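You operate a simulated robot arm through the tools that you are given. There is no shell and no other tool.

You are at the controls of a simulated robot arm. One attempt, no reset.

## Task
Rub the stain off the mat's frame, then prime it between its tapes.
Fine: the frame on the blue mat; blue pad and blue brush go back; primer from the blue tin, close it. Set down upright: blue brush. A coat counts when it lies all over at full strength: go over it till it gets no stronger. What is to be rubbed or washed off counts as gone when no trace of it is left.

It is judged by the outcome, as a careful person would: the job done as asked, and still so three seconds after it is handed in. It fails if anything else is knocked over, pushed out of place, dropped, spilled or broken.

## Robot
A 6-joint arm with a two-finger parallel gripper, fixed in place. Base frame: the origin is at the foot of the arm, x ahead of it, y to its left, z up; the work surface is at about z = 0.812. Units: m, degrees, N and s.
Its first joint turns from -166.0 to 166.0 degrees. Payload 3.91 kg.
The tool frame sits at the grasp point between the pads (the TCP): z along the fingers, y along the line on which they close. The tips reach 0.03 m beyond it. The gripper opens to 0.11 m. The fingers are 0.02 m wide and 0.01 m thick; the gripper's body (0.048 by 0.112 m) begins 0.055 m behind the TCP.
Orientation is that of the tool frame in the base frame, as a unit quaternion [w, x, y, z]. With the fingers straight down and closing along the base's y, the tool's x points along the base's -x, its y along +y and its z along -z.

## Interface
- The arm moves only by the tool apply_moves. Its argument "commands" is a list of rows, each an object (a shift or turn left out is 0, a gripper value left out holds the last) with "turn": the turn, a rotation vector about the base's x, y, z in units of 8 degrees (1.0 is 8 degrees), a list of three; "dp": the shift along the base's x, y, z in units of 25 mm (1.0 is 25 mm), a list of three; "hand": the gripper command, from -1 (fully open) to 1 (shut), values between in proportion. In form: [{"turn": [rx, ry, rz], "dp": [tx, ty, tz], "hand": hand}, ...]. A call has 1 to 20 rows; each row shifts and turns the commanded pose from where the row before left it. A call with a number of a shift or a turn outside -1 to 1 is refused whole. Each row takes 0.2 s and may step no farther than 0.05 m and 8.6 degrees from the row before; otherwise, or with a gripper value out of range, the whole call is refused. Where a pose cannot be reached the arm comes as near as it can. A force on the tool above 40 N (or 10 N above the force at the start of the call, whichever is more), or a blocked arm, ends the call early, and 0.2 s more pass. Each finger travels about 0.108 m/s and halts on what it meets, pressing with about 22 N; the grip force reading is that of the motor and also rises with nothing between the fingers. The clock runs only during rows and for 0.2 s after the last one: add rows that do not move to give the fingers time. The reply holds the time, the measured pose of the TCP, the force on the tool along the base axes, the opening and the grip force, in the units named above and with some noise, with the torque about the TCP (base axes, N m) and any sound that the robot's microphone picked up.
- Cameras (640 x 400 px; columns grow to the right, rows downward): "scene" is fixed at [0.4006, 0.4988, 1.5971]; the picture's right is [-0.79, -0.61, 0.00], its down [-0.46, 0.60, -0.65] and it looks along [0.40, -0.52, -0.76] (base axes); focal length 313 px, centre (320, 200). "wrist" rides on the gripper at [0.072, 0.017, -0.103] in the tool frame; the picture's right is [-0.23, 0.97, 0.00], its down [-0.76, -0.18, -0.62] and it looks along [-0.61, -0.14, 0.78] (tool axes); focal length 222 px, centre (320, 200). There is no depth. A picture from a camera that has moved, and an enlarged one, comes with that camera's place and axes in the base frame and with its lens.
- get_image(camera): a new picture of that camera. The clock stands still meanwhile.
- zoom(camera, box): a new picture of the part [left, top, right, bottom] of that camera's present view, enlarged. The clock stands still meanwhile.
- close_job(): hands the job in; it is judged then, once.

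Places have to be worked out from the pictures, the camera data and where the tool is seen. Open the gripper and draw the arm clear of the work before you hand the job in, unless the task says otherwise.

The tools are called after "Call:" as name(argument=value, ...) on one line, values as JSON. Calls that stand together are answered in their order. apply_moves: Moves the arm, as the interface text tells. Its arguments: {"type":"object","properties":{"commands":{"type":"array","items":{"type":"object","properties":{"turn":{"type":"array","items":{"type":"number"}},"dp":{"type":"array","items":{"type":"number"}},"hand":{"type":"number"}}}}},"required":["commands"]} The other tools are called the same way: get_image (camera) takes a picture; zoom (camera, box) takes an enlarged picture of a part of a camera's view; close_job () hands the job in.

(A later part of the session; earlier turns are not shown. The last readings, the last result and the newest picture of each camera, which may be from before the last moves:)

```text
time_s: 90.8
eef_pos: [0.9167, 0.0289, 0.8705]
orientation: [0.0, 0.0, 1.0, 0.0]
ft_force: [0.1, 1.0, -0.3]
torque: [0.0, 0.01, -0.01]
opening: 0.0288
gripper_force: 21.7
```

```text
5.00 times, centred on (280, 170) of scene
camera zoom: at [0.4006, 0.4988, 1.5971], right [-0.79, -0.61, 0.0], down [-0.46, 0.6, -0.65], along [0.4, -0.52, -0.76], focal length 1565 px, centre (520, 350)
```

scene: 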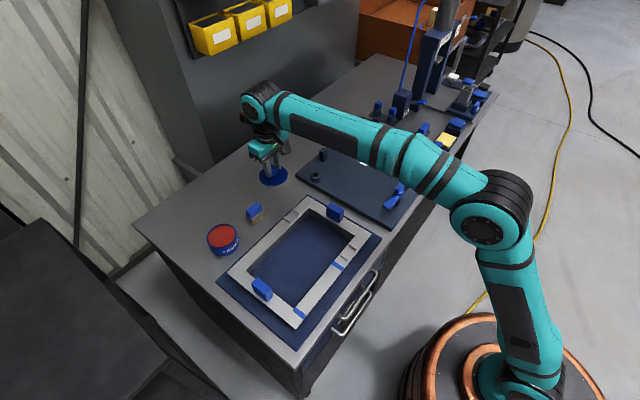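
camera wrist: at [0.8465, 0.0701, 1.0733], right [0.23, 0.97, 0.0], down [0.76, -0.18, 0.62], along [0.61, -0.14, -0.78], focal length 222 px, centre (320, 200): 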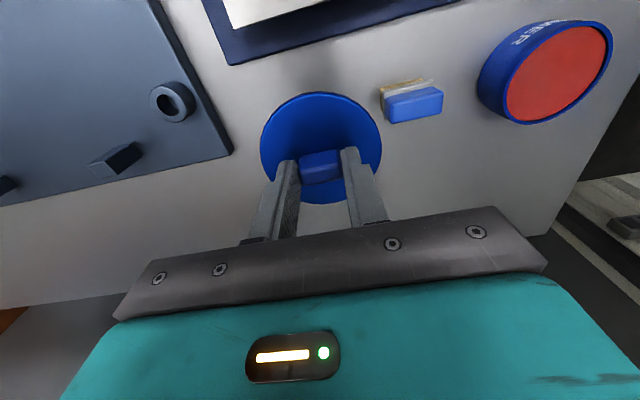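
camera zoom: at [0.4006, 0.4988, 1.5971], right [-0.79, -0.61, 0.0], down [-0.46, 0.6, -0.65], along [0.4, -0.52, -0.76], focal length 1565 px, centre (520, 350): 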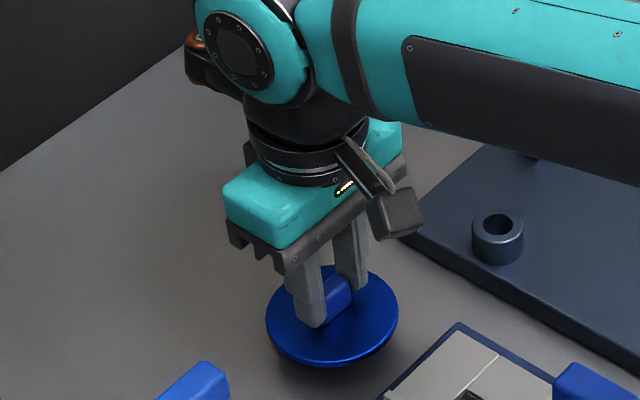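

The lid is hovering over clear table. I'm lowering in small steps until it touches.

Call:
apply_moves(commands=[{"dp": [0, 0, -0.16], "hand": 1}, {"dp": [0, 0, -0.12]}, {"dp": [0, 0, -0.08]}, {"dp": [0, 0, 0]}])

Call:
apply_moves(commands=[{"dp": [0, 0, -0.06], "hand": 1}, {"dp": [0, 0, 0]}])

```text
time_s: 91.8
eef_pos: [0.9187, 0.0284, 0.8626]
orientation: [0.0, 0.0, 1.0, -0.001]
ft_force: [-0.7, 0.4, -0.8]
torque: [-0.01, 0.0, 0.01]
opening: 0.0289
gripper_force: 22.2
```

```text
time_s: 92.4
eef_pos: [0.9173, 0.0285, 0.8609]
orientation: [0.0, 0.0, 1.0, 0.0]
ft_force: [-0.4, 0.6, -0.7]
torque: [-0.02, 0.01, -0.01]
opening: 0.0286
gripper_force: 22.7
```

Call:
apply_moves(commands=[{"dp": [0, 0, -0.06], "hand": 1}, {"dp": [0, 0, 0]}])

Call:
apply_moves(commands=[{"dp": [0, 0, -0.06], "hand": 1}, {"dp": [0, 0, 0]}])

Call:
zoom(camera="scene", box=[250, 155, 310, 210])

```text
time_s: 93.0
eef_pos: [0.9193, 0.028, 0.859]
orientation: [0.0, 0.001, 1.0, -0.001]
ft_force: [0.1, -0.6, -0.8]
torque: [0.0, -0.02, -0.02]
opening: 0.0289
gripper_force: 22.0
```

```text
time_s: 93.6
eef_pos: [0.9171, 0.0266, 0.8587]
orientation: [0.0, 0.0, 1.0, 0.0]
ft_force: [0.2, -0.5, -0.6]
torque: [-0.04, 0.03, 0.02]
opening: 0.0287
gripper_force: 22.0
```

```text
7.27 times, centred on (280, 182) of scene
camera zoom: at [0.4006, 0.4988, 1.5971], right [-0.79, -0.61, 0.0], down [-0.46, 0.6, -0.65], along [0.4, -0.52, -0.76], focal length 2277 px, centre (611, 327)
```

zoom: 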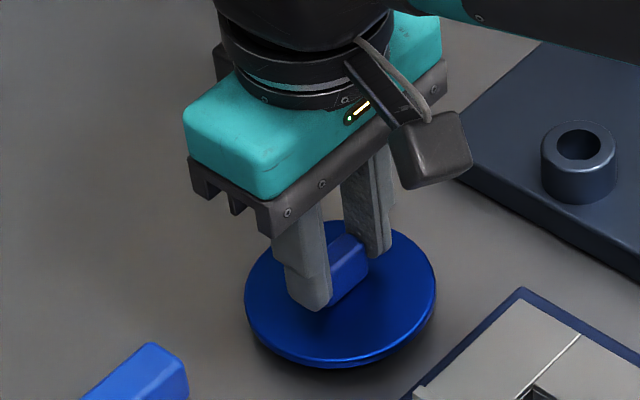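

A small gap remains. I'm continuing down.

Call:
apply_moves(commands=[{"dp": [0, 0, -0.06], "hand": 1}, {"dp": [0, 0, 0]}])

Call:
apply_moves(commands=[{"dp": [0, 0, -0.05], "hand": 1}, {"dp": [0, 0, 0]}])

Call:
apply_moves(commands=[{"dp": [0, 0, -0.04], "hand": 1}, {"dp": [0, 0, 0]}])

```text
time_s: 94.2
eef_pos: [0.918, 0.0275, 0.857]
orientation: [0.0, 0.0, 1.0, 0.001]
ft_force: [0.1, -1.3, -0.7]
torque: [0.0, 0.03, 0.03]
opening: 0.0289
gripper_force: 21.7
```

```text
time_s: 94.8
eef_pos: [0.9171, 0.0264, 0.8553]
orientation: [0.001, 0.0, 1.0, 0.0]
ft_force: [0.0, -0.2, 0.4]
torque: [0.02, 0.0, 0.02]
opening: 0.0289
gripper_force: 22.3
```

```text
time_s: 95.4
eef_pos: [0.9181, 0.028, 0.855]
orientation: [0.0, 0.0, 1.0, -0.001]
ft_force: [0.0, -0.1, -0.5]
torque: [-0.03, 0.01, 0.01]
opening: 0.0289
gripper_force: 22.3
```

Call:
apply_moves(commands=[{"dp": [0, 0, -0.05], "hand": 1}, {"dp": [0, 0, 0]}])

Call:
apply_moves(commands=[{"dp": [0, 0, -0.05], "hand": 1}, {"dp": [0, 0, 0]}])

Call:
zoom(camera="scene", box=[250, 155, 310, 210])

```text
time_s: 96.0
eef_pos: [0.9177, 0.0284, 0.8532]
orientation: [0.0, 0.0, 1.0, -0.001]
ft_force: [-0.1, 0.3, -0.5]
torque: [0.01, 0.01, -0.01]
opening: 0.029
gripper_force: 22.1
```

```text
time_s: 96.6
eef_pos: [0.9173, 0.028, 0.8526]
orientation: [0.0, 0.0, 1.0, -0.001]
ft_force: [-0.7, -0.6, -1.0]
torque: [0.02, -0.03, 0.02]
opening: 0.029
gripper_force: 21.9
```

```text
7.27 times, centred on (280, 182) of scene
camera zoom: at [0.4006, 0.4988, 1.5971], right [-0.79, -0.61, 0.0], down [-0.46, 0.6, -0.65], along [0.4, -0.52, -0.76], focal length 2277 px, centre (611, 327)
```

zoom: 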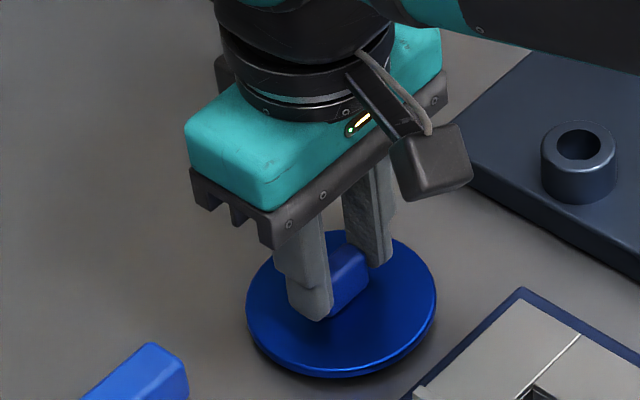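

Nearly there. Two more 1 mm steps.

Call:
apply_moves(commands=[{"dp": [0, 0, -0.04], "hand": 1}, {"dp": [0, 0, 0]}])

Call:
apply_moves(commands=[{"dp": [0, 0, -0.04], "hand": 1}, {"dp": [0, 0, 0]}])

```text
time_s: 97.2
eef_pos: [0.9172, 0.0266, 0.8506]
orientation: [0.0, 0.0, 1.0, 0.0]
ft_force: [0.2, -0.4, -0.4]
torque: [-0.02, -0.02, 0.02]
opening: 0.0289
gripper_force: 21.5
```

```text
time_s: 97.8
eef_pos: [0.9165, 0.0278, 0.8479]
orientation: [-0.001, 0.0, 1.0, 0.0]
ft_force: [-0.5, -0.1, 0.5]
torque: [-0.03, 0.04, 0.0]
opening: 0.0288
gripper_force: 21.8
```

Call:
apply_moves(commands=[{"dp": [0, 0, -0.04], "hand": 1}, {"dp": [0, 0, 0]}])

Call:
zoom(camera="scene", box=[260, 165, 300, 205])

```text
time_s: 98.4
eef_pos: [0.9165, 0.0291, 0.8491]
orientation: [0.0, 0.0, 1.0, -0.001]
ft_force: [0.2, -0.1, 0.1]
torque: [0.03, 0.0, 0.01]
opening: 0.029
gripper_force: 21.7
```

```text
10.00 times, centred on (280, 185) of scene
camera zoom: at [0.4006, 0.4988, 1.5971], right [-0.79, -0.61, 0.0], down [-0.46, 0.6, -0.65], along [0.4, -0.52, -0.76], focal length 3131 px, centre (720, 350)
```

zoom: 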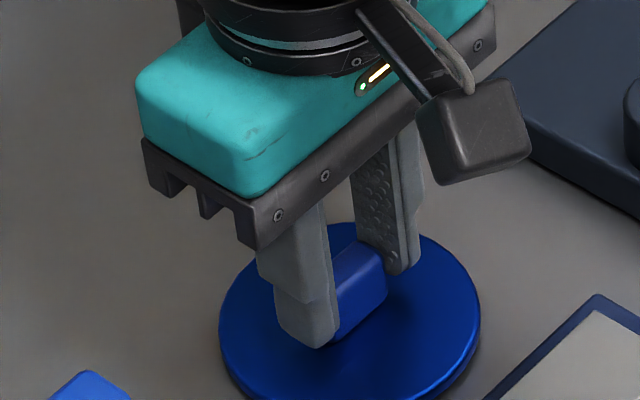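

Call:
zoom(camera="scene", box=[255, 180, 295, 205])

Call:
apply_moves(commands=[{"dp": [0, 0, -0.03], "hand": 1}, {"dp": [0, 0, 0]}])

```text
16.00 times, centred on (275, 192) of scene
camera zoom: at [0.4006, 0.4988, 1.5971], right [-0.79, -0.61, 0.0], down [-0.46, 0.6, -0.65], along [0.4, -0.52, -0.76], focal length 5009 px, centre (1040, 320)
```

zoom: 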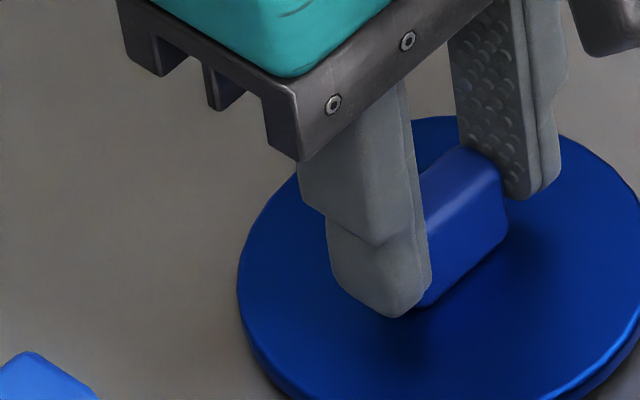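

```text
time_s: 99.0
eef_pos: [0.9181, 0.0282, 0.8487]
orientation: [-0.001, 0.0, 1.0, 0.0]
ft_force: [0.0, -0.4, -0.2]
torque: [0.02, 0.01, 0.03]
opening: 0.0289
gripper_force: 22.0
```

Call:
apply_moves(commands=[{"dp": [0, 0, -0.04], "hand": 1}, {"dp": [0, 0, 0]}])

Call:
apply_moves(commands=[{"dp": [0, 0, -0.04], "hand": 1}, {"dp": [0, 0, 0]}])

Call:
zoom(camera="scene", box=[250, 175, 310, 205])

```text
time_s: 99.6
eef_pos: [0.9173, 0.0289, 0.8476]
orientation: [0.0, 0.0, 1.0, 0.0]
ft_force: [0.9, 0.4, -0.1]
torque: [-0.01, -0.01, 0.01]
opening: 0.0289
gripper_force: 21.9
```

```text
time_s: 100.2
eef_pos: [0.9177, 0.0271, 0.8472]
orientation: [0.0, 0.0, 1.0, 0.0]
ft_force: [0.1, 0.1, 0.1]
torque: [0.01, 0.0, 0.02]
opening: 0.0288
gripper_force: 21.6
```

```text
10.67 times, centred on (280, 190) of scene
camera zoom: at [0.4006, 0.4988, 1.5971], right [-0.79, -0.61, 0.0], down [-0.46, 0.6, -0.65], along [0.4, -0.52, -0.76], focal length 3339 px, centre (747, 307)
```

zoom: 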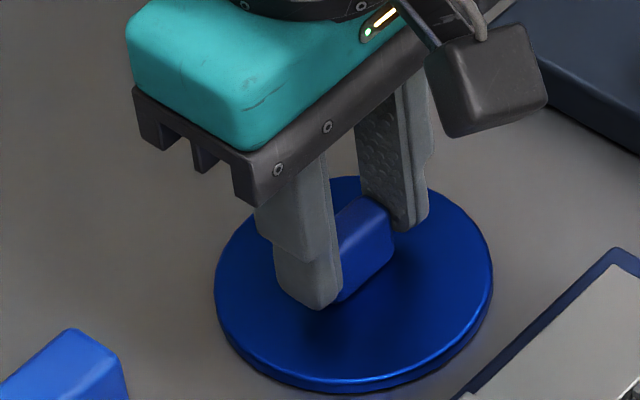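

Call:
apply_moves(commands=[{"dp": [0, 0, -0.04], "hand": 1}, {"dp": [0, 0, 0]}])

Call:
apply_moves(commands=[{"dp": [0, 0, -0.04], "hand": 1}, {"dp": [0, 0, 0]}])

```text
time_s: 100.8
eef_pos: [0.9164, 0.0279, 0.8446]
orientation: [-0.001, 0.0, 1.0, -0.001]
ft_force: [0.4, 0.2, 0.3]
torque: [0.03, 0.0, -0.02]
opening: 0.029
gripper_force: 22.0
```

```text
time_s: 101.4
eef_pos: [0.9177, 0.0272, 0.8457]
orientation: [0.0, 0.0, 1.0, 0.001]
ft_force: [3.1, -0.2, 9.0]
torque: [0.05, -0.05, 0.03]
opening: 0.029
gripper_force: 22.2
```

Contact at 9 N, so the lid is down. I'm easing off and opening.

Call:
apply_moves(commands=[{"dp": [0, 0, 0.02], "hand": 1}, {"hand": -0.2}, {"hand": -0.2}, {"hand": -0.2}, {"dp": [0, 0, 0.4]}, {"dp": [0, 0, 0.8]}, {"dp": [0, 0, 1]}, {"dp": [0, 0, 1]}, {"dp": [0, 0, 1]}, {"dp": [0, 0, 0]}])

Call:
get_image(camera="wrist")

Call:
zoom(camera="scene", box=[190, 150, 310, 260])

```text
time_s: 103.6
eef_pos: [0.9167, 0.027, 0.9478]
orientation: [0.001, 0.0, 1.0, 0.0]
ft_force: [-0.3, -0.6, 0.6]
torque: [-0.04, 0.01, -0.01]
opening: 0.0661
gripper_force: 0.0
```

```text
taken
camera wrist: at [0.8445, 0.0447, 1.0509], right [0.23, 0.97, 0.0], down [0.76, -0.18, 0.62], along [0.61, -0.14, -0.78], focal length 222 px, centre (320, 200)
```

wrist: 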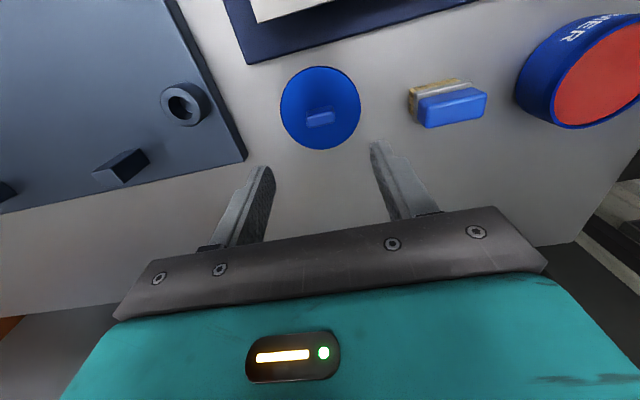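

```text
3.64 times, centred on (250, 205) of scene
camera zoom: at [0.4006, 0.4988, 1.5971], right [-0.79, -0.61, 0.0], down [-0.46, 0.6, -0.65], along [0.4, -0.52, -0.76], focal length 1138 px, centre (574, 182)
```

zoom: 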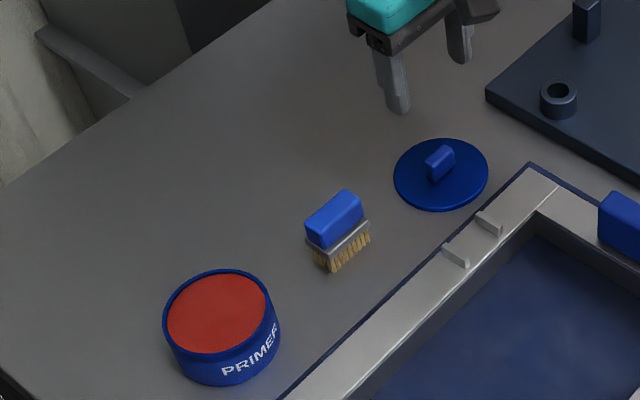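

The lid lies flat on the table. Next I'm hovering over the brush.

Call:
apply_moves(commands=[{"dp": [0, 0.6, 0.6], "hand": -0.2}, {"dp": [-0.2, 1, 0]}, {"dp": [-0.2, 1, 0]}, {"dp": [-0.2, 1, 0]}, {"dp": [0, 1, 0]}, {"dp": [0, 0.24, 0]}, {"dp": [0, 0, 0]}, {"dp": [0, 0, 0]}])

Call:
zoom(camera="wrist", box=[230, 80, 410, 210])

```text
time_s: 105.4
eef_pos: [0.9019, 0.1494, 0.9625]
orientation: [-0.001, 0.0, 1.0, 0.001]
ft_force: [0.3, 0.5, -0.6]
torque: [-0.03, -0.03, -0.06]
opening: 0.0659
gripper_force: 0.1
```

```text
3.08 times, centred on (320, 145) of wrist
camera zoom: at [0.8295, 0.166, 1.0659], right [0.23, 0.97, 0.0], down [0.76, -0.18, 0.62], along [0.61, -0.14, -0.78], focal length 684 px, centre (320, 369)
```

zoom: 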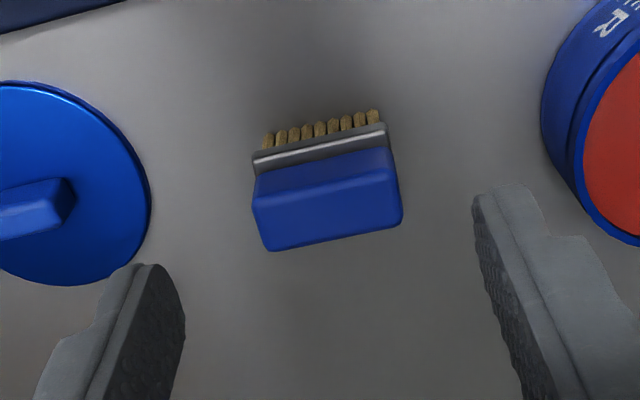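

The brush is centred at about (0.921, 0.147), with its grip spanning y 0.127 to 0.169 and z≈0.85 to 0.876. I'm descending over it with the tips staying above the metal ferrule.

Call:
apply_moves(commands=[{"dp": [0.4, -0.05, -0.6], "hand": -0.2}, {"dp": [0.36, -0.05, -0.8]}, {"dp": [0, 0, -0.8]}, {"dp": [0, 0, -0.5]}, {"dp": [0, 0, -0.3]}, {"dp": [0, 0, 0]}, {"dp": [0, 0, 0]}])

Call:
zoom(camera="wrist", box=[230, 100, 410, 230])

Call:
zoom(camera="scene", box=[225, 185, 285, 235])

```text
time_s: 107.0
eef_pos: [0.9202, 0.1471, 0.8891]
orientation: [0.0, 0.0, 1.0, 0.0]
ft_force: [-0.4, -1.0, 0.4]
torque: [0.04, 0.0, 0.01]
opening: 0.0661
gripper_force: 0.1
```

```text
3.08 times, centred on (320, 165) of wrist
camera zoom: at [0.8481, 0.1643, 0.9911], right [0.23, 0.97, 0.0], down [0.76, -0.18, 0.62], along [0.61, -0.14, -0.78], focal length 684 px, centre (320, 308)
```

zoom: 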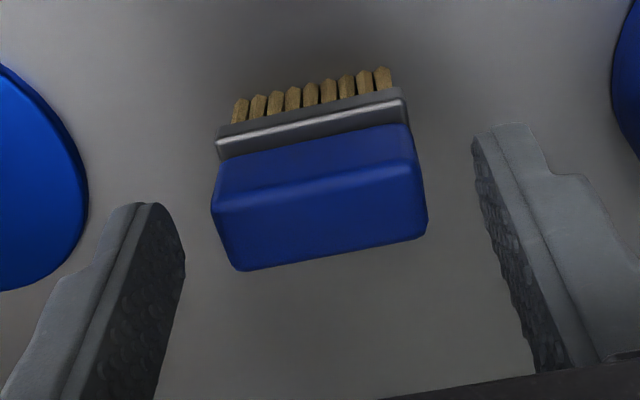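

```text
8.00 times, centred on (255, 210) of scene
camera zoom: at [0.4006, 0.4988, 1.5971], right [-0.79, -0.61, 0.0], down [-0.46, 0.6, -0.65], along [0.4, -0.52, -0.76], focal length 2504 px, centre (840, 120)
```

zoom: 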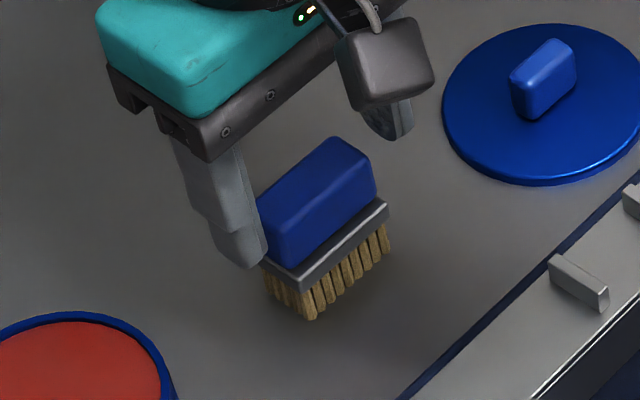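

Well aligned. I'm lowering 4 mm more and closing on the grip.

Call:
apply_moves(commands=[{"dp": [0, 0, -0.16], "hand": -0.2}, {"dp": [0, 0, 0]}, {"hand": 1}, {"hand": 1}, {"hand": 1}])

Call:
zoom(camera="wrist", box=[230, 100, 410, 230])

Call:
zoom(camera="scene", box=[225, 185, 285, 235])

```text
time_s: 108.2
eef_pos: [0.9212, 0.1474, 0.8854]
orientation: [-0.001, 0.0, 1.0, 0.0]
ft_force: [0.1, 0.2, 0.0]
torque: [-0.01, 0.04, -0.04]
opening: 0.0493
gripper_force: 21.7
```

```text
3.08 times, centred on (320, 165) of wrist
camera zoom: at [0.8483, 0.1639, 0.9873], right [0.23, 0.97, 0.0], down [0.76, -0.18, 0.62], along [0.61, -0.14, -0.78], focal length 684 px, centre (320, 308)
```

zoom: 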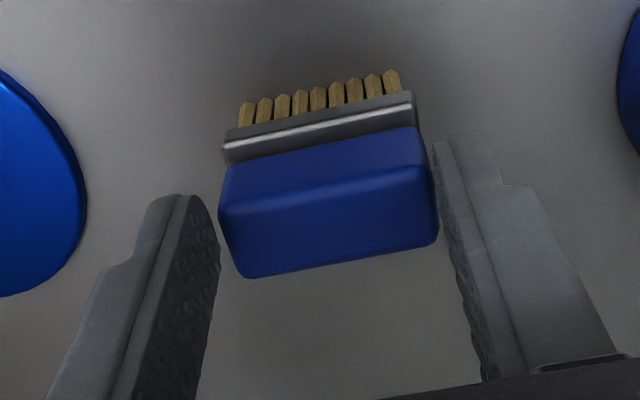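

```text
8.00 times, centred on (255, 210) of scene
camera zoom: at [0.4006, 0.4988, 1.5971], right [-0.79, -0.61, 0.0], down [-0.46, 0.6, -0.65], along [0.4, -0.52, -0.76], focal length 2504 px, centre (840, 120)
```

zoom: 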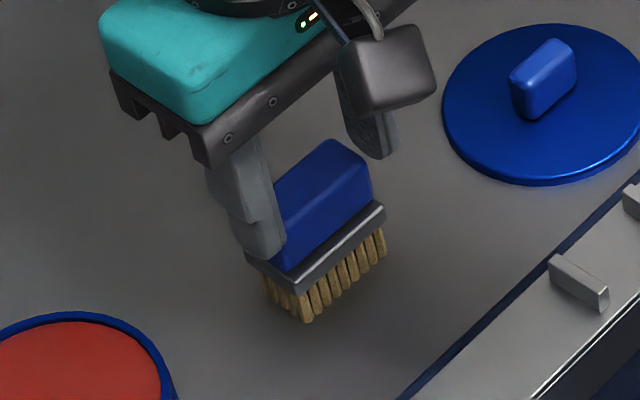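

The fingers stopped at 0.049. I'll lift a little to confirm the brush is held firmly.

Call:
apply_moves(commands=[{"dp": [0, 0, 0.2], "hand": 1}, {"dp": [0, 0, 0.4]}, {"dp": [0, 0, 0.4]}, {"dp": [0, 0, 0]}])

Call:
zoom(camera="scene", box=[225, 185, 285, 235])

Call:
zoom(camera="wrist", box=[230, 100, 410, 230])

```text
time_s: 109.2
eef_pos: [0.9216, 0.1472, 0.9098]
orientation: [0.0, 0.001, 1.0, 0.0]
ft_force: [-0.3, -0.3, 0.2]
torque: [-0.03, -0.01, 0.01]
opening: 0.0491
gripper_force: 21.9
```

```text
8.00 times, centred on (255, 210) of scene
camera zoom: at [0.4006, 0.4988, 1.5971], right [-0.79, -0.61, 0.0], down [-0.46, 0.6, -0.65], along [0.4, -0.52, -0.76], focal length 2504 px, centre (840, 120)
```

zoom: 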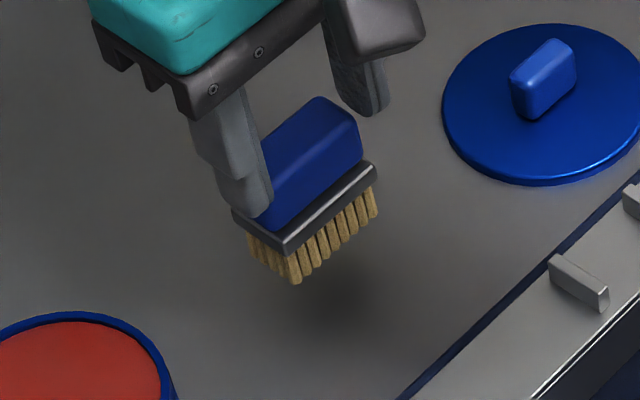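

```text
3.08 times, centred on (320, 165) of wrist
camera zoom: at [0.8482, 0.1643, 1.013], right [0.23, 0.97, 0.0], down [0.76, -0.18, 0.62], along [0.61, -0.14, -0.78], focal length 684 px, centre (320, 308)
```

zoom: 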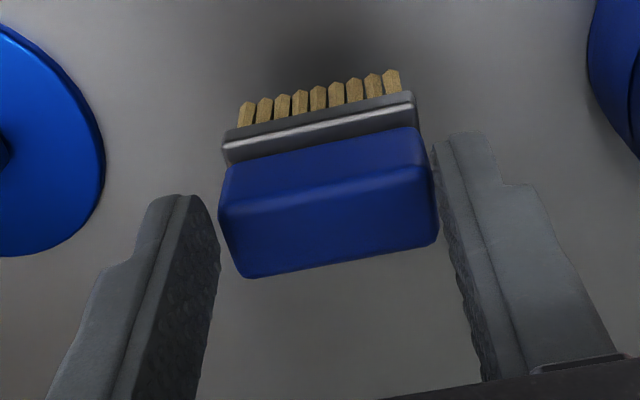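

The brush is held firmly and level, with the bristle tips 0.073 below the TCP. I'm raising it and moving over the open tin.

Call:
apply_moves(commands=[{"dp": [0, 0, 1], "hand": 1}, {"dp": [0, 0, 0.9]}, {"dp": [0.08, 0.98, 0]}, {"dp": [0.08, 0.98, 0]}, {"dp": [0.08, 0.98, 0]}, {"dp": [0.08, 0.98, 0]}, {"dp": [0.08, 0.98, 0]}, {"dp": [0, 0, 0]}, {"dp": [0, 0, 0]}])

Call:
zoom(camera="wrist", box=[210, 60, 430, 220])

Call:
zoom(camera="scene", box=[185, 175, 285, 265])

```text
time_s: 111.2
eef_pos: [0.9328, 0.2702, 0.9579]
orientation: [-0.001, 0.0, 1.0, 0.0]
ft_force: [0.1, 1.1, 0.2]
torque: [0.01, -0.01, -0.05]
opening: 0.0491
gripper_force: 21.7
```

```text
2.50 times, centred on (320, 140) of wrist
camera zoom: at [0.8604, 0.2867, 1.06], right [0.23, 0.97, 0.0], down [0.76, -0.18, 0.62], along [0.61, -0.14, -0.78], focal length 555 px, centre (320, 350)
```

zoom: 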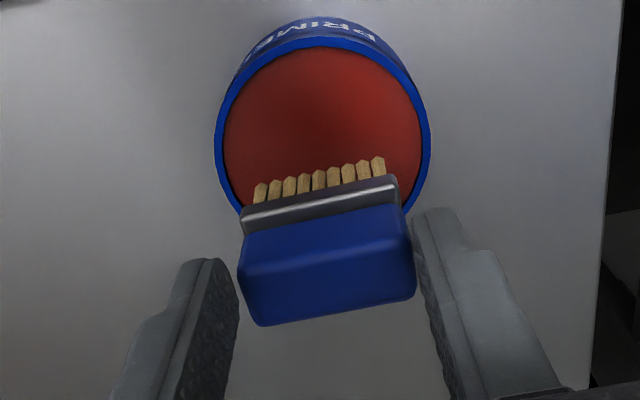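

```text
4.44 times, centred on (235, 220) of scene
camera zoom: at [0.4006, 0.4988, 1.5971], right [-0.79, -0.61, 0.0], down [-0.46, 0.6, -0.65], along [0.4, -0.52, -0.76], focal length 1391 px, centre (698, 111)
```

zoom: 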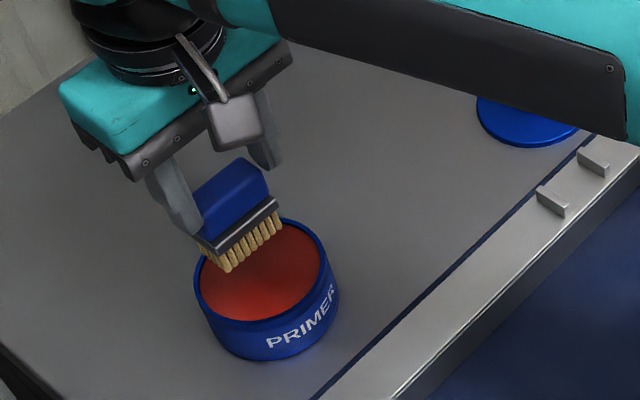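

The bristles are over the primer. I'm lowering them slowly into the tin.

Call:
apply_moves(commands=[{"dp": [-0.05, 0, -0.6], "hand": 1}, {"dp": [0, 0, -0.5]}, {"dp": [0, 0, -0.4]}, {"dp": [0, 0, -0.2]}, {"dp": [0, 0, 0]}])

Call:
zoom(camera="scene", box=[195, 195, 265, 255])

Call:
zoom(camera="wrist", box=[210, 60, 430, 220])

```text
time_s: 112.4
eef_pos: [0.93, 0.2688, 0.9159]
orientation: [0.0, -0.001, 1.0, 0.0]
ft_force: [0.9, 3.2, 19.1]
torque: [0.13, -0.11, 0.03]
opening: 0.0492
gripper_force: 22.0
```

```text
6.67 times, centred on (230, 225) of scene
camera zoom: at [0.4006, 0.4988, 1.5971], right [-0.79, -0.61, 0.0], down [-0.46, 0.6, -0.65], along [0.4, -0.52, -0.76], focal length 2087 px, centre (920, 33)
```

zoom: 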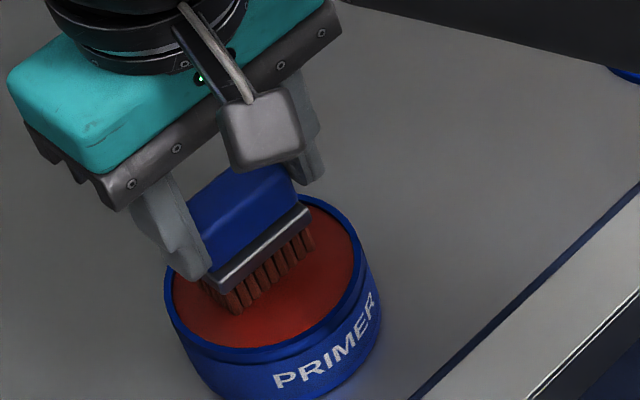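

```text
2.50 times, centred on (320, 140) of wrist
camera zoom: at [0.8574, 0.2861, 1.0187], right [0.23, 0.97, 0.0], down [0.76, -0.18, 0.62], along [0.61, -0.14, -0.78], focal length 555 px, centre (320, 350)
```

zoom: 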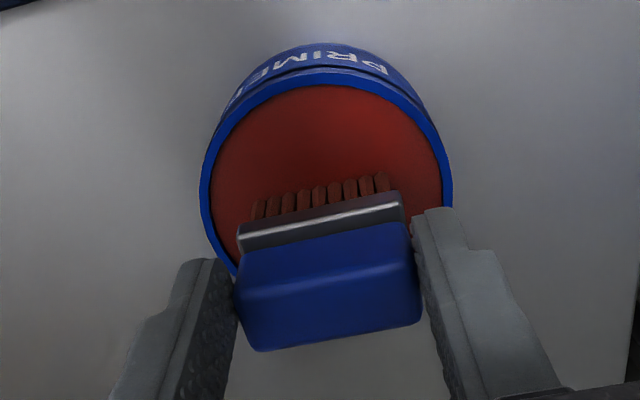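

The bristles are loaded red. The primer surface pushes back, and the brush slid a few mm up in the grip. I'm lifting slowly and watching for drips.

Call:
apply_moves(commands=[{"dp": [0, 0, 0.2], "hand": 1}, {"dp": [0, 0, 0.4]}, {"dp": [0, 0, 0.6]}, {"dp": [0, 0, 0.6]}, {"dp": [0, 0, 0]}, {"dp": [0, 0, 0]}])

Call:
zoom(camera="scene", box=[195, 185, 265, 255])

Call:
zoom(camera="wrist", box=[210, 60, 430, 220])

```text
time_s: 113.8
eef_pos: [0.9318, 0.2691, 0.9612]
orientation: [0.0, 0.001, 1.0, 0.0]
ft_force: [-0.1, -0.2, -1.0]
torque: [-0.03, -0.01, 0.0]
opening: 0.0492
gripper_force: 21.7
```

```text
5.71 times, centred on (230, 220) of scene
camera zoom: at [0.4006, 0.4988, 1.5971], right [-0.79, -0.61, 0.0], down [-0.46, 0.6, -0.65], along [0.4, -0.52, -0.76], focal length 1789 px, centre (834, 86)
```

zoom: 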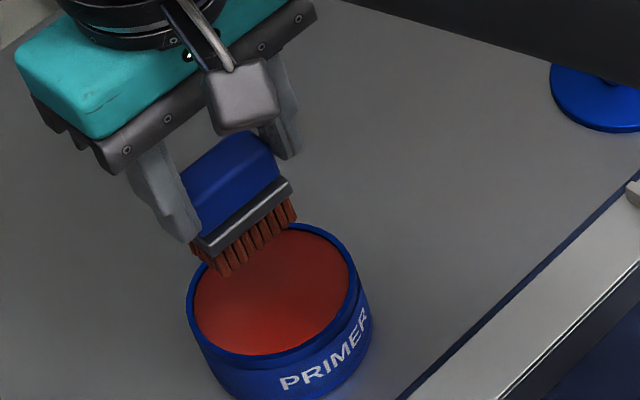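

```text
2.50 times, centred on (320, 140) of wrist
camera zoom: at [0.8579, 0.2861, 1.063], right [0.23, 0.97, 0.0], down [0.76, -0.18, 0.62], along [0.61, -0.14, -0.78], focal length 555 px, centre (320, 350)
```

zoom: 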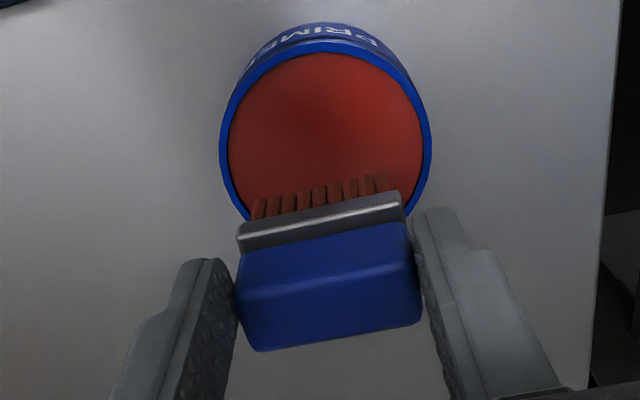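

The brush is loaded with no visible drips, and it now sits about 9 mm higher in the grip, with the bristle tips ≈0.064 below the TCP. I'm carrying it high over the frame's open middle toward the strip.

Call:
apply_moves(commands=[{"dp": [0, 0, 0.8], "hand": 1}, {"dp": [0, 0, 0.8]}, {"dp": [-0.8, -0.1, 0.4]}, {"dp": [-1, -0.1, 0.2]}, {"dp": [-1, -0.1, 0]}, {"dp": [-1, -0.1, 0]}, {"dp": [-1, -0.1, 0]}, {"dp": [-1, -0.1, 0]}, {"dp": [-1, -0.1, 0]}, {"dp": [-1, -0.1, 0]}, {"dp": [-1, -0.1, 0]}, {"dp": [-1, -0.1, 0]}, {"dp": [-1, -0.1, 0]}, {"dp": [-1, -0.1, 0]}, {"dp": [-1, -0.1, 0]}, {"dp": [-1, -0.1, 0]}, {"dp": [-0.8, -0.1, 0]}, {"dp": [0, 0, 0]}, {"dp": [0, 0, 0]}])

Call:
get_image(camera="wrist")

Call:
zoom(camera="wrist", box=[220, 0, 440, 150])

```text
time_s: 117.8
eef_pos: [0.5655, 0.2324, 1.0164]
orientation: [0.0, 0.0, 1.0, 0.0]
ft_force: [-0.9, -0.5, -0.5]
torque: [-0.03, 0.01, 0.01]
opening: 0.0491
gripper_force: 21.5
```

```text
taken
camera wrist: at [0.4924, 0.2491, 1.1176], right [0.23, 0.97, 0.0], down [0.76, -0.18, 0.62], along [0.61, -0.14, -0.78], focal length 222 px, centre (320, 200)
```

wrist: 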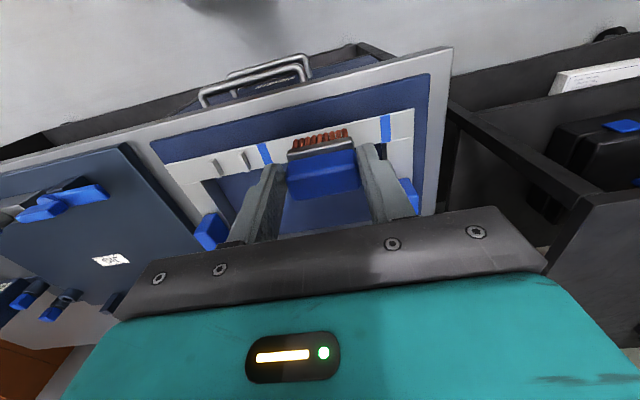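

```text
2.67 times, centred on (330, 75) of wrist
camera zoom: at [0.4924, 0.2491, 1.1176], right [0.23, 0.97, 0.0], down [0.76, -0.18, 0.62], along [0.61, -0.14, -0.78], focal length 592 px, centre (293, 533)
```

zoom: 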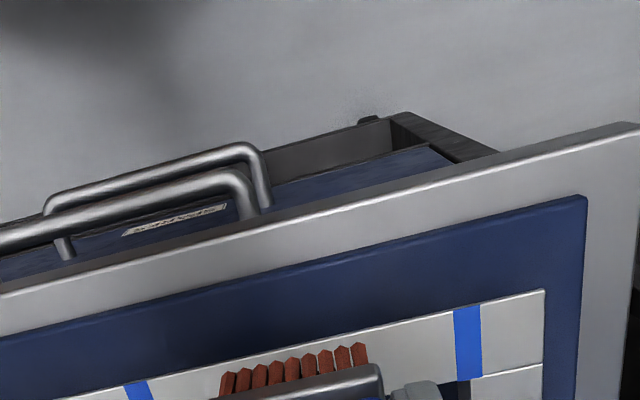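

Call:
zoom(camera="wrist", box=[230, 90, 430, 210])

Call:
zoom(camera="scene", box=[250, 210, 370, 330])

```text
3.20 times, centred on (330, 150) of wrist
camera zoom: at [0.4924, 0.2491, 1.1176], right [0.23, 0.97, 0.0], down [0.76, -0.18, 0.62], along [0.61, -0.14, -0.78], focal length 711 px, centre (288, 360)
```

zoom: 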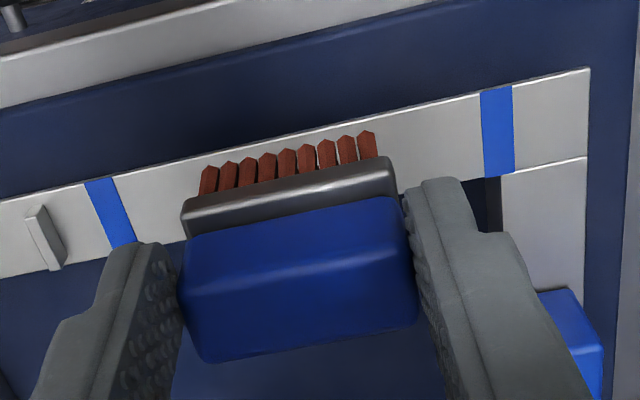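

```text
3.33 times, centred on (310, 270) of scene
camera zoom: at [0.4006, 0.4988, 1.5971], right [-0.79, -0.61, 0.0], down [-0.46, 0.6, -0.65], along [0.4, -0.52, -0.76], focal length 1044 px, centre (353, -33)
```

zoom: 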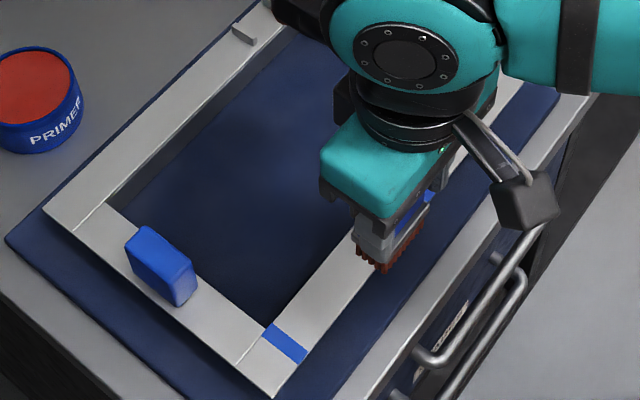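

Three views agree on the tapes' inner edges at y≈0.151 and 0.2985. Contact history puts the bar top near z 0.858, so the bristles should touch around TCP z≈0.9225. I'll come down to just above contact over the middle of the strip and compare bristles against bar edges directly.

Call:
apply_moves(commands=[{"dp": [0.6, -0.1, -0.8], "hand": 1}, {"dp": [0.6, -0.1, -0.8]}, {"dp": [0.52, -0.1, -0.8]}, {"dp": [0, 0, -0.6]}, {"dp": [0, 0, -0.2]}, {"dp": [0, 0, 0]}, {"dp": [0, 0, 0]}])

Call:
zoom(camera="wrist", box=[200, 60, 440, 200])

Call:
zoom(camera="scene", box=[280, 230, 360, 310])

```text
time_s: 119.4
eef_pos: [0.609, 0.223, 0.9351]
orientation: [0.0, 0.001, 1.0, 0.0]
ft_force: [-0.9, 0.6, -0.1]
torque: [0.0, 0.03, 0.0]
opening: 0.0489
gripper_force: 21.8
```

```text
2.67 times, centred on (320, 130) of wrist
camera zoom: at [0.5359, 0.241, 1.038], right [0.23, 0.97, 0.0], down [0.76, -0.18, 0.62], along [0.61, -0.14, -0.78], focal length 592 px, centre (320, 387)
```

zoom: 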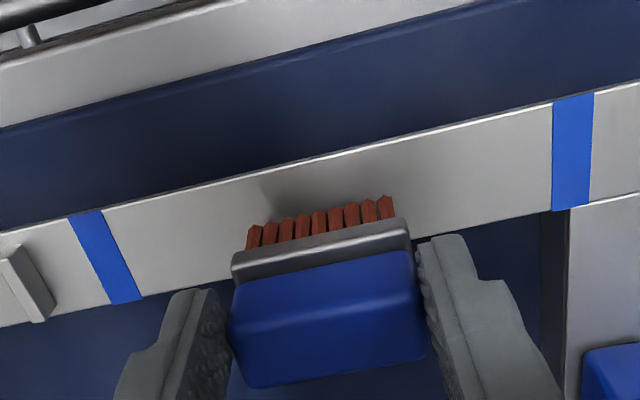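

```text
5.00 times, centred on (320, 270) of scene
camera zoom: at [0.4006, 0.4988, 1.5971], right [-0.79, -0.61, 0.0], down [-0.46, 0.6, -0.65], along [0.4, -0.52, -0.76], focal length 1565 px, centre (320, -150)
```

zoom: 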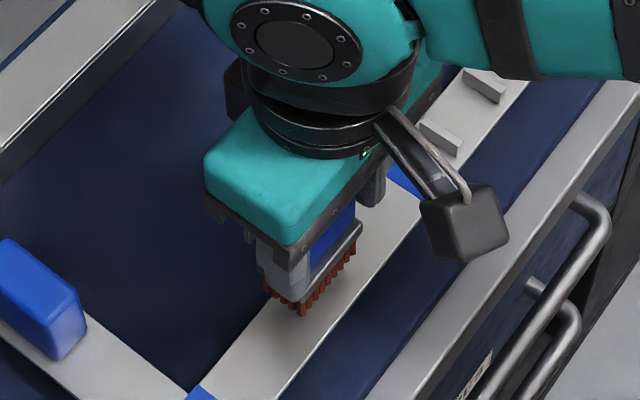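

The brush is centred over the bar. I'm lowering in small steps until light contact.

Call:
apply_moves(commands=[{"dp": [0, 0, -0.2], "hand": 1}, {"dp": [0, 0, -0.1]}, {"dp": [0, 0, 0]}])

Call:
apply_moves(commands=[{"dp": [0, 0, -0.06], "hand": 1}, {"dp": [0, 0, 0]}])

Call:
apply_moves(commands=[{"dp": [0, 0, -0.06], "hand": 1}, {"dp": [0, 0, 0]}])

```text
time_s: 120.2
eef_pos: [0.6076, 0.2249, 0.9292]
orientation: [0.0, 0.0, 1.0, -0.001]
ft_force: [0.4, 0.2, -1.4]
torque: [0.0, -0.01, -0.02]
opening: 0.0492
gripper_force: 22.5
```

```text
time_s: 120.8
eef_pos: [0.6077, 0.2244, 0.9262]
orientation: [0.0, 0.0, 1.0, 0.0]
ft_force: [-0.4, -0.6, 0.2]
torque: [0.01, -0.02, 0.06]
opening: 0.0489
gripper_force: 21.9
```

```text
time_s: 121.4
eef_pos: [0.6081, 0.2247, 0.9272]
orientation: [0.0, -0.001, 1.0, 0.0]
ft_force: [-0.5, 0.4, -0.4]
torque: [-0.02, 0.01, 0.01]
opening: 0.0489
gripper_force: 22.4
```

Call:
apply_moves(commands=[{"dp": [0, 0, -0.06], "hand": 1}, {"dp": [0, 0, 0]}])

Call:
apply_moves(commands=[{"dp": [0, 0, -0.05], "hand": 1}, {"dp": [0, 0, 0]}])

Call:
zoom(camera="wrist", box=[200, 60, 440, 200])

Call:
zoom(camera="scene", box=[290, 250, 350, 310])

```text
time_s: 122.0
eef_pos: [0.6081, 0.225, 0.9245]
orientation: [0.0, 0.001, 1.0, 0.001]
ft_force: [0.4, -0.7, -0.5]
torque: [-0.01, 0.01, 0.02]
opening: 0.0493
gripper_force: 21.7
```

```text
time_s: 122.6
eef_pos: [0.6077, 0.2247, 0.9218]
orientation: [0.0, 0.0, 1.0, 0.0]
ft_force: [0.6, 0.8, -1.1]
torque: [0.04, 0.04, 0.01]
opening: 0.0489
gripper_force: 22.4
```

```text
2.67 times, centred on (320, 130) of wrist
camera zoom: at [0.5355, 0.2414, 1.0251], right [0.23, 0.97, 0.0], down [0.76, -0.18, 0.62], along [0.61, -0.14, -0.78], focal length 592 px, centre (320, 387)
```

zoom: 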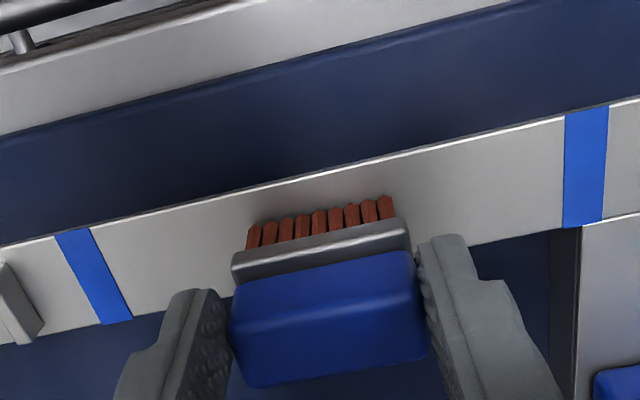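

```text
6.67 times, centred on (320, 280) of scene
camera zoom: at [0.4006, 0.4988, 1.5971], right [-0.79, -0.61, 0.0], down [-0.46, 0.6, -0.65], along [0.4, -0.52, -0.76], focal length 2087 px, centre (320, -333)
```

zoom: 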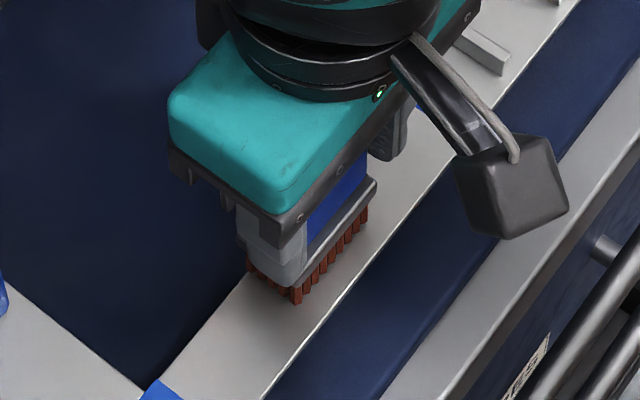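

No contact yet, and the brush sits about 4 to 5 mm toward the inner edge. I'm shifting slightly outward and continuing down gently.

Call:
apply_moves(commands=[{"dp": [-0.18, 0, -0.05], "hand": 1}, {"dp": [0, 0, 0]}])

Call:
apply_moves(commands=[{"dp": [0, 0, -0.05], "hand": 1}, {"dp": [0, 0, 0]}])

Call:
apply_moves(commands=[{"dp": [0, 0, -0.05], "hand": 1}, {"dp": [0, 0, 0]}])

Call:
zoom(camera="scene", box=[300, 260, 340, 300])

```text
time_s: 123.2
eef_pos: [0.6027, 0.2233, 0.9222]
orientation: [0.0, 0.0, 1.0, 0.0]
ft_force: [-0.4, -0.4, 0.2]
torque: [0.01, -0.01, 0.02]
opening: 0.0494
gripper_force: 21.6
```

```text
time_s: 123.8
eef_pos: [0.604, 0.2245, 0.9197]
orientation: [0.0, 0.0, 1.0, 0.001]
ft_force: [-0.5, 0.2, 0.1]
torque: [0.03, -0.03, 0.0]
opening: 0.0491
gripper_force: 21.8
```

```text
time_s: 124.4
eef_pos: [0.6037, 0.2256, 0.9189]
orientation: [0.001, 0.0, 1.0, 0.0]
ft_force: [0.7, -0.8, 3.7]
torque: [-0.01, -0.06, -0.03]
opening: 0.049
gripper_force: 21.7
```

```text
10.00 times, centred on (320, 280) of scene
camera zoom: at [0.4006, 0.4988, 1.5971], right [-0.79, -0.61, 0.0], down [-0.46, 0.6, -0.65], along [0.4, -0.52, -0.76], focal length 3131 px, centre (320, -600)
```

zoom: 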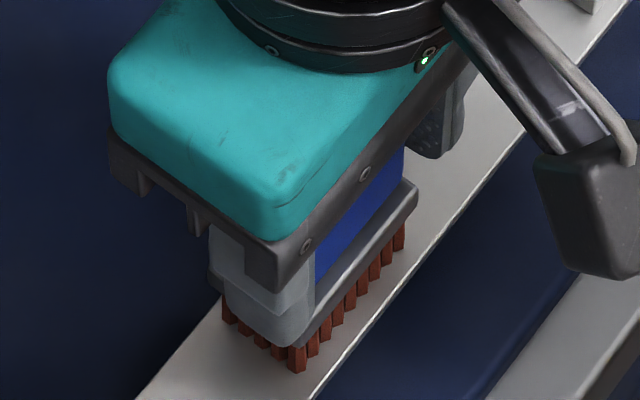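

Light contact of about 4 N, with the brush nearly centred on the bar. I'm making the first stroke toward the high-y tape, stopping short to check alignment.

Call:
apply_moves(commands=[{"dp": [0, 0.5, 0], "hand": 1}, {"dp": [0, 0.5, 0]}, {"dp": [0, 0.5, 0]}, {"dp": [0, 0.4, 0]}, {"dp": [0, 0, 0]}])

Call:
zoom(camera="wrist", box=[200, 60, 440, 200])

Call:
zoom(camera="scene", box=[285, 250, 355, 320])

```text
time_s: 125.6
eef_pos: [0.6028, 0.272, 0.9195]
orientation: [0.0, 0.0, 1.0, 0.0]
ft_force: [0.7, -4.5, 11.0]
torque: [-0.24, -0.13, -0.04]
opening: 0.0492
gripper_force: 21.6
```

```text
2.67 times, centred on (320, 130) of wrist
camera zoom: at [0.5306, 0.289, 1.0216], right [0.23, 0.97, 0.0], down [0.76, -0.18, 0.62], along [0.61, -0.14, -0.78], focal length 592 px, centre (320, 387)
```

zoom: 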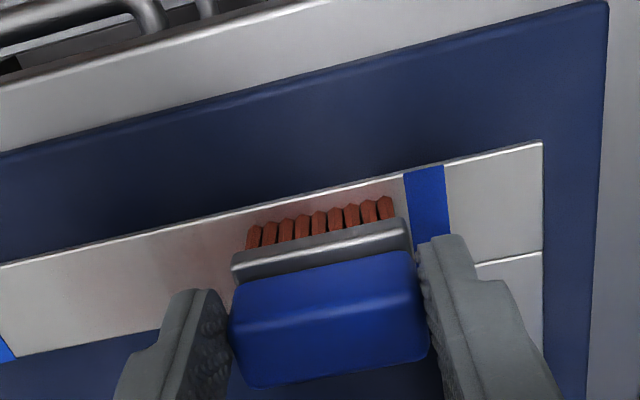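

```text
5.71 times, centred on (320, 285) of scene
camera zoom: at [0.4006, 0.4988, 1.5971], right [-0.79, -0.61, 0.0], down [-0.46, 0.6, -0.65], along [0.4, -0.52, -0.76], focal length 1789 px, centre (320, -286)
```

zoom: 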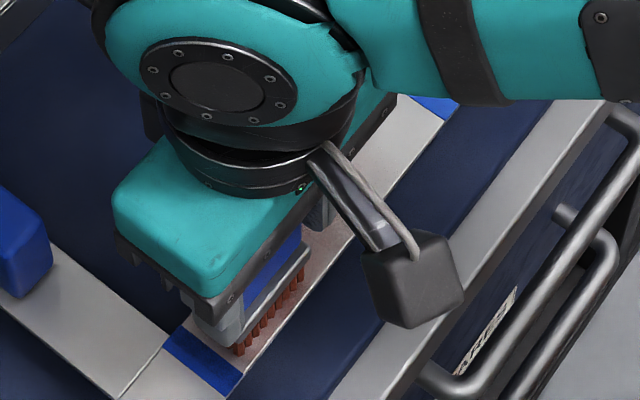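

It paints a faint coat, so several passes are needed. The bristle end is about 4 mm from the tape, so full reach is y≈0.278. Now I'm stroking down to the low-y end and checking alignment there.

Call:
apply_moves(commands=[{"dp": [0, 0.26, 0], "hand": 1}, {"dp": [0, -0.7, 0]}, {"dp": [0, -0.7, 0]}, {"dp": [0, -0.7, 0]}, {"dp": [0, -0.7, 0]}, {"dp": [0, -0.7, 0]}, {"dp": [0, -0.6, 0]}, {"dp": [0, 0, 0]}])

Call:
zoom(camera="wrist", box=[200, 60, 440, 200])

Call:
zoom(camera="scene", box=[285, 250, 355, 320])

```text
time_s: 127.4
eef_pos: [0.603, 0.1762, 0.9207]
orientation: [0.0, 0.0, 1.0, 0.0]
ft_force: [0.4, 1.0, -0.7]
torque: [-0.03, -0.02, -0.02]
opening: 0.0491
gripper_force: 22.0
```

```text
2.67 times, centred on (320, 130) of wrist
camera zoom: at [0.5312, 0.1926, 1.022], right [0.23, 0.97, 0.0], down [0.76, -0.18, 0.62], along [0.61, -0.14, -0.78], focal length 592 px, centre (320, 387)
```

zoom: 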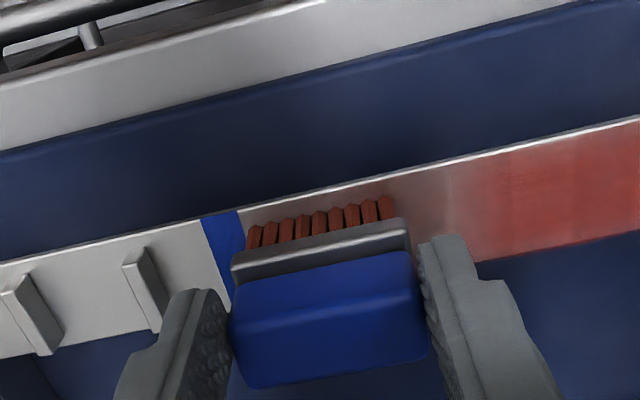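

```text
5.71 times, centred on (320, 285) of scene
camera zoom: at [0.4006, 0.4988, 1.5971], right [-0.79, -0.61, 0.0], down [-0.46, 0.6, -0.65], along [0.4, -0.52, -0.76], focal length 1789 px, centre (320, -286)
```

zoom: 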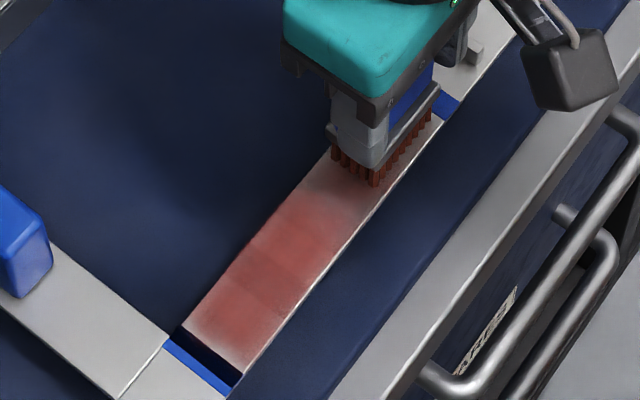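

Paint is going on well. There's a dark band near the high-y tape, so I'm zooming in there to understand it.

Call:
zoom(camera="scene", box=[290, 290, 330, 325])

Call:
zoom(camera="wrist", box=[380, 60, 520, 160])

Call:
get_image(camera="wrist")

```text
11.43 times, centred on (310, 308) of scene
camera zoom: at [0.4006, 0.4988, 1.5971], right [-0.79, -0.61, 0.0], down [-0.46, 0.6, -0.65], along [0.4, -0.52, -0.76], focal length 3578 px, centre (434, -1029)
```

zoom: 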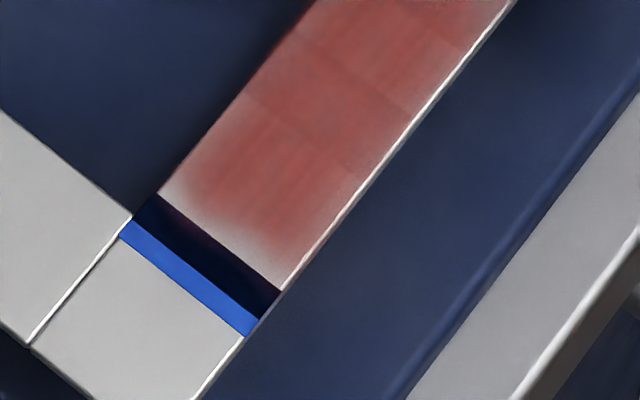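

```text
4.00 times, centred on (450, 110) of wrist
camera zoom: at [0.5312, 0.1926, 1.022], right [0.23, 0.97, 0.0], down [0.76, -0.18, 0.62], along [0.61, -0.14, -0.78], focal length 888 px, centre (-200, 560)
```

zoom: 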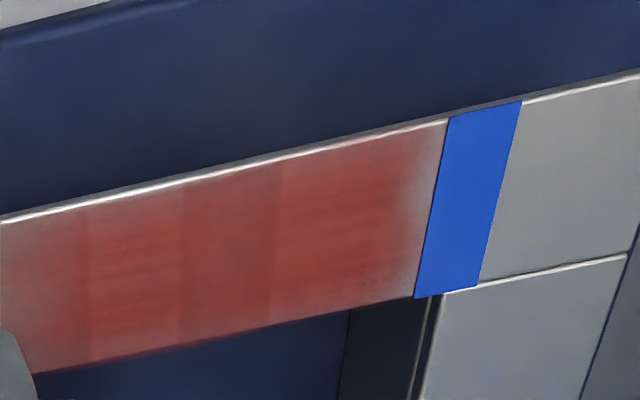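

```text
taken
camera wrist: at [0.5312, 0.1926, 1.022], right [0.23, 0.97, 0.0], down [0.76, -0.18, 0.62], along [0.61, -0.14, -0.78], focal length 222 px, centre (320, 200)
```

wrist: 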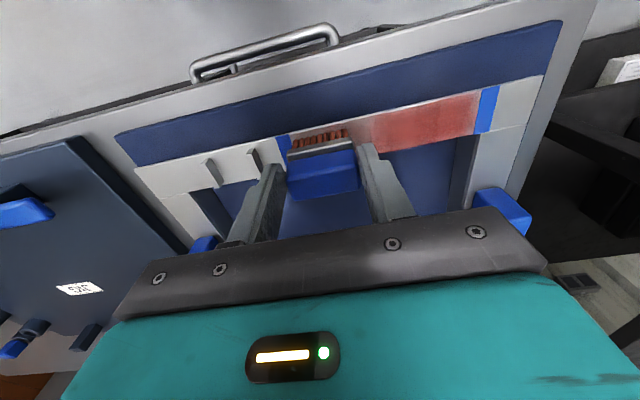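

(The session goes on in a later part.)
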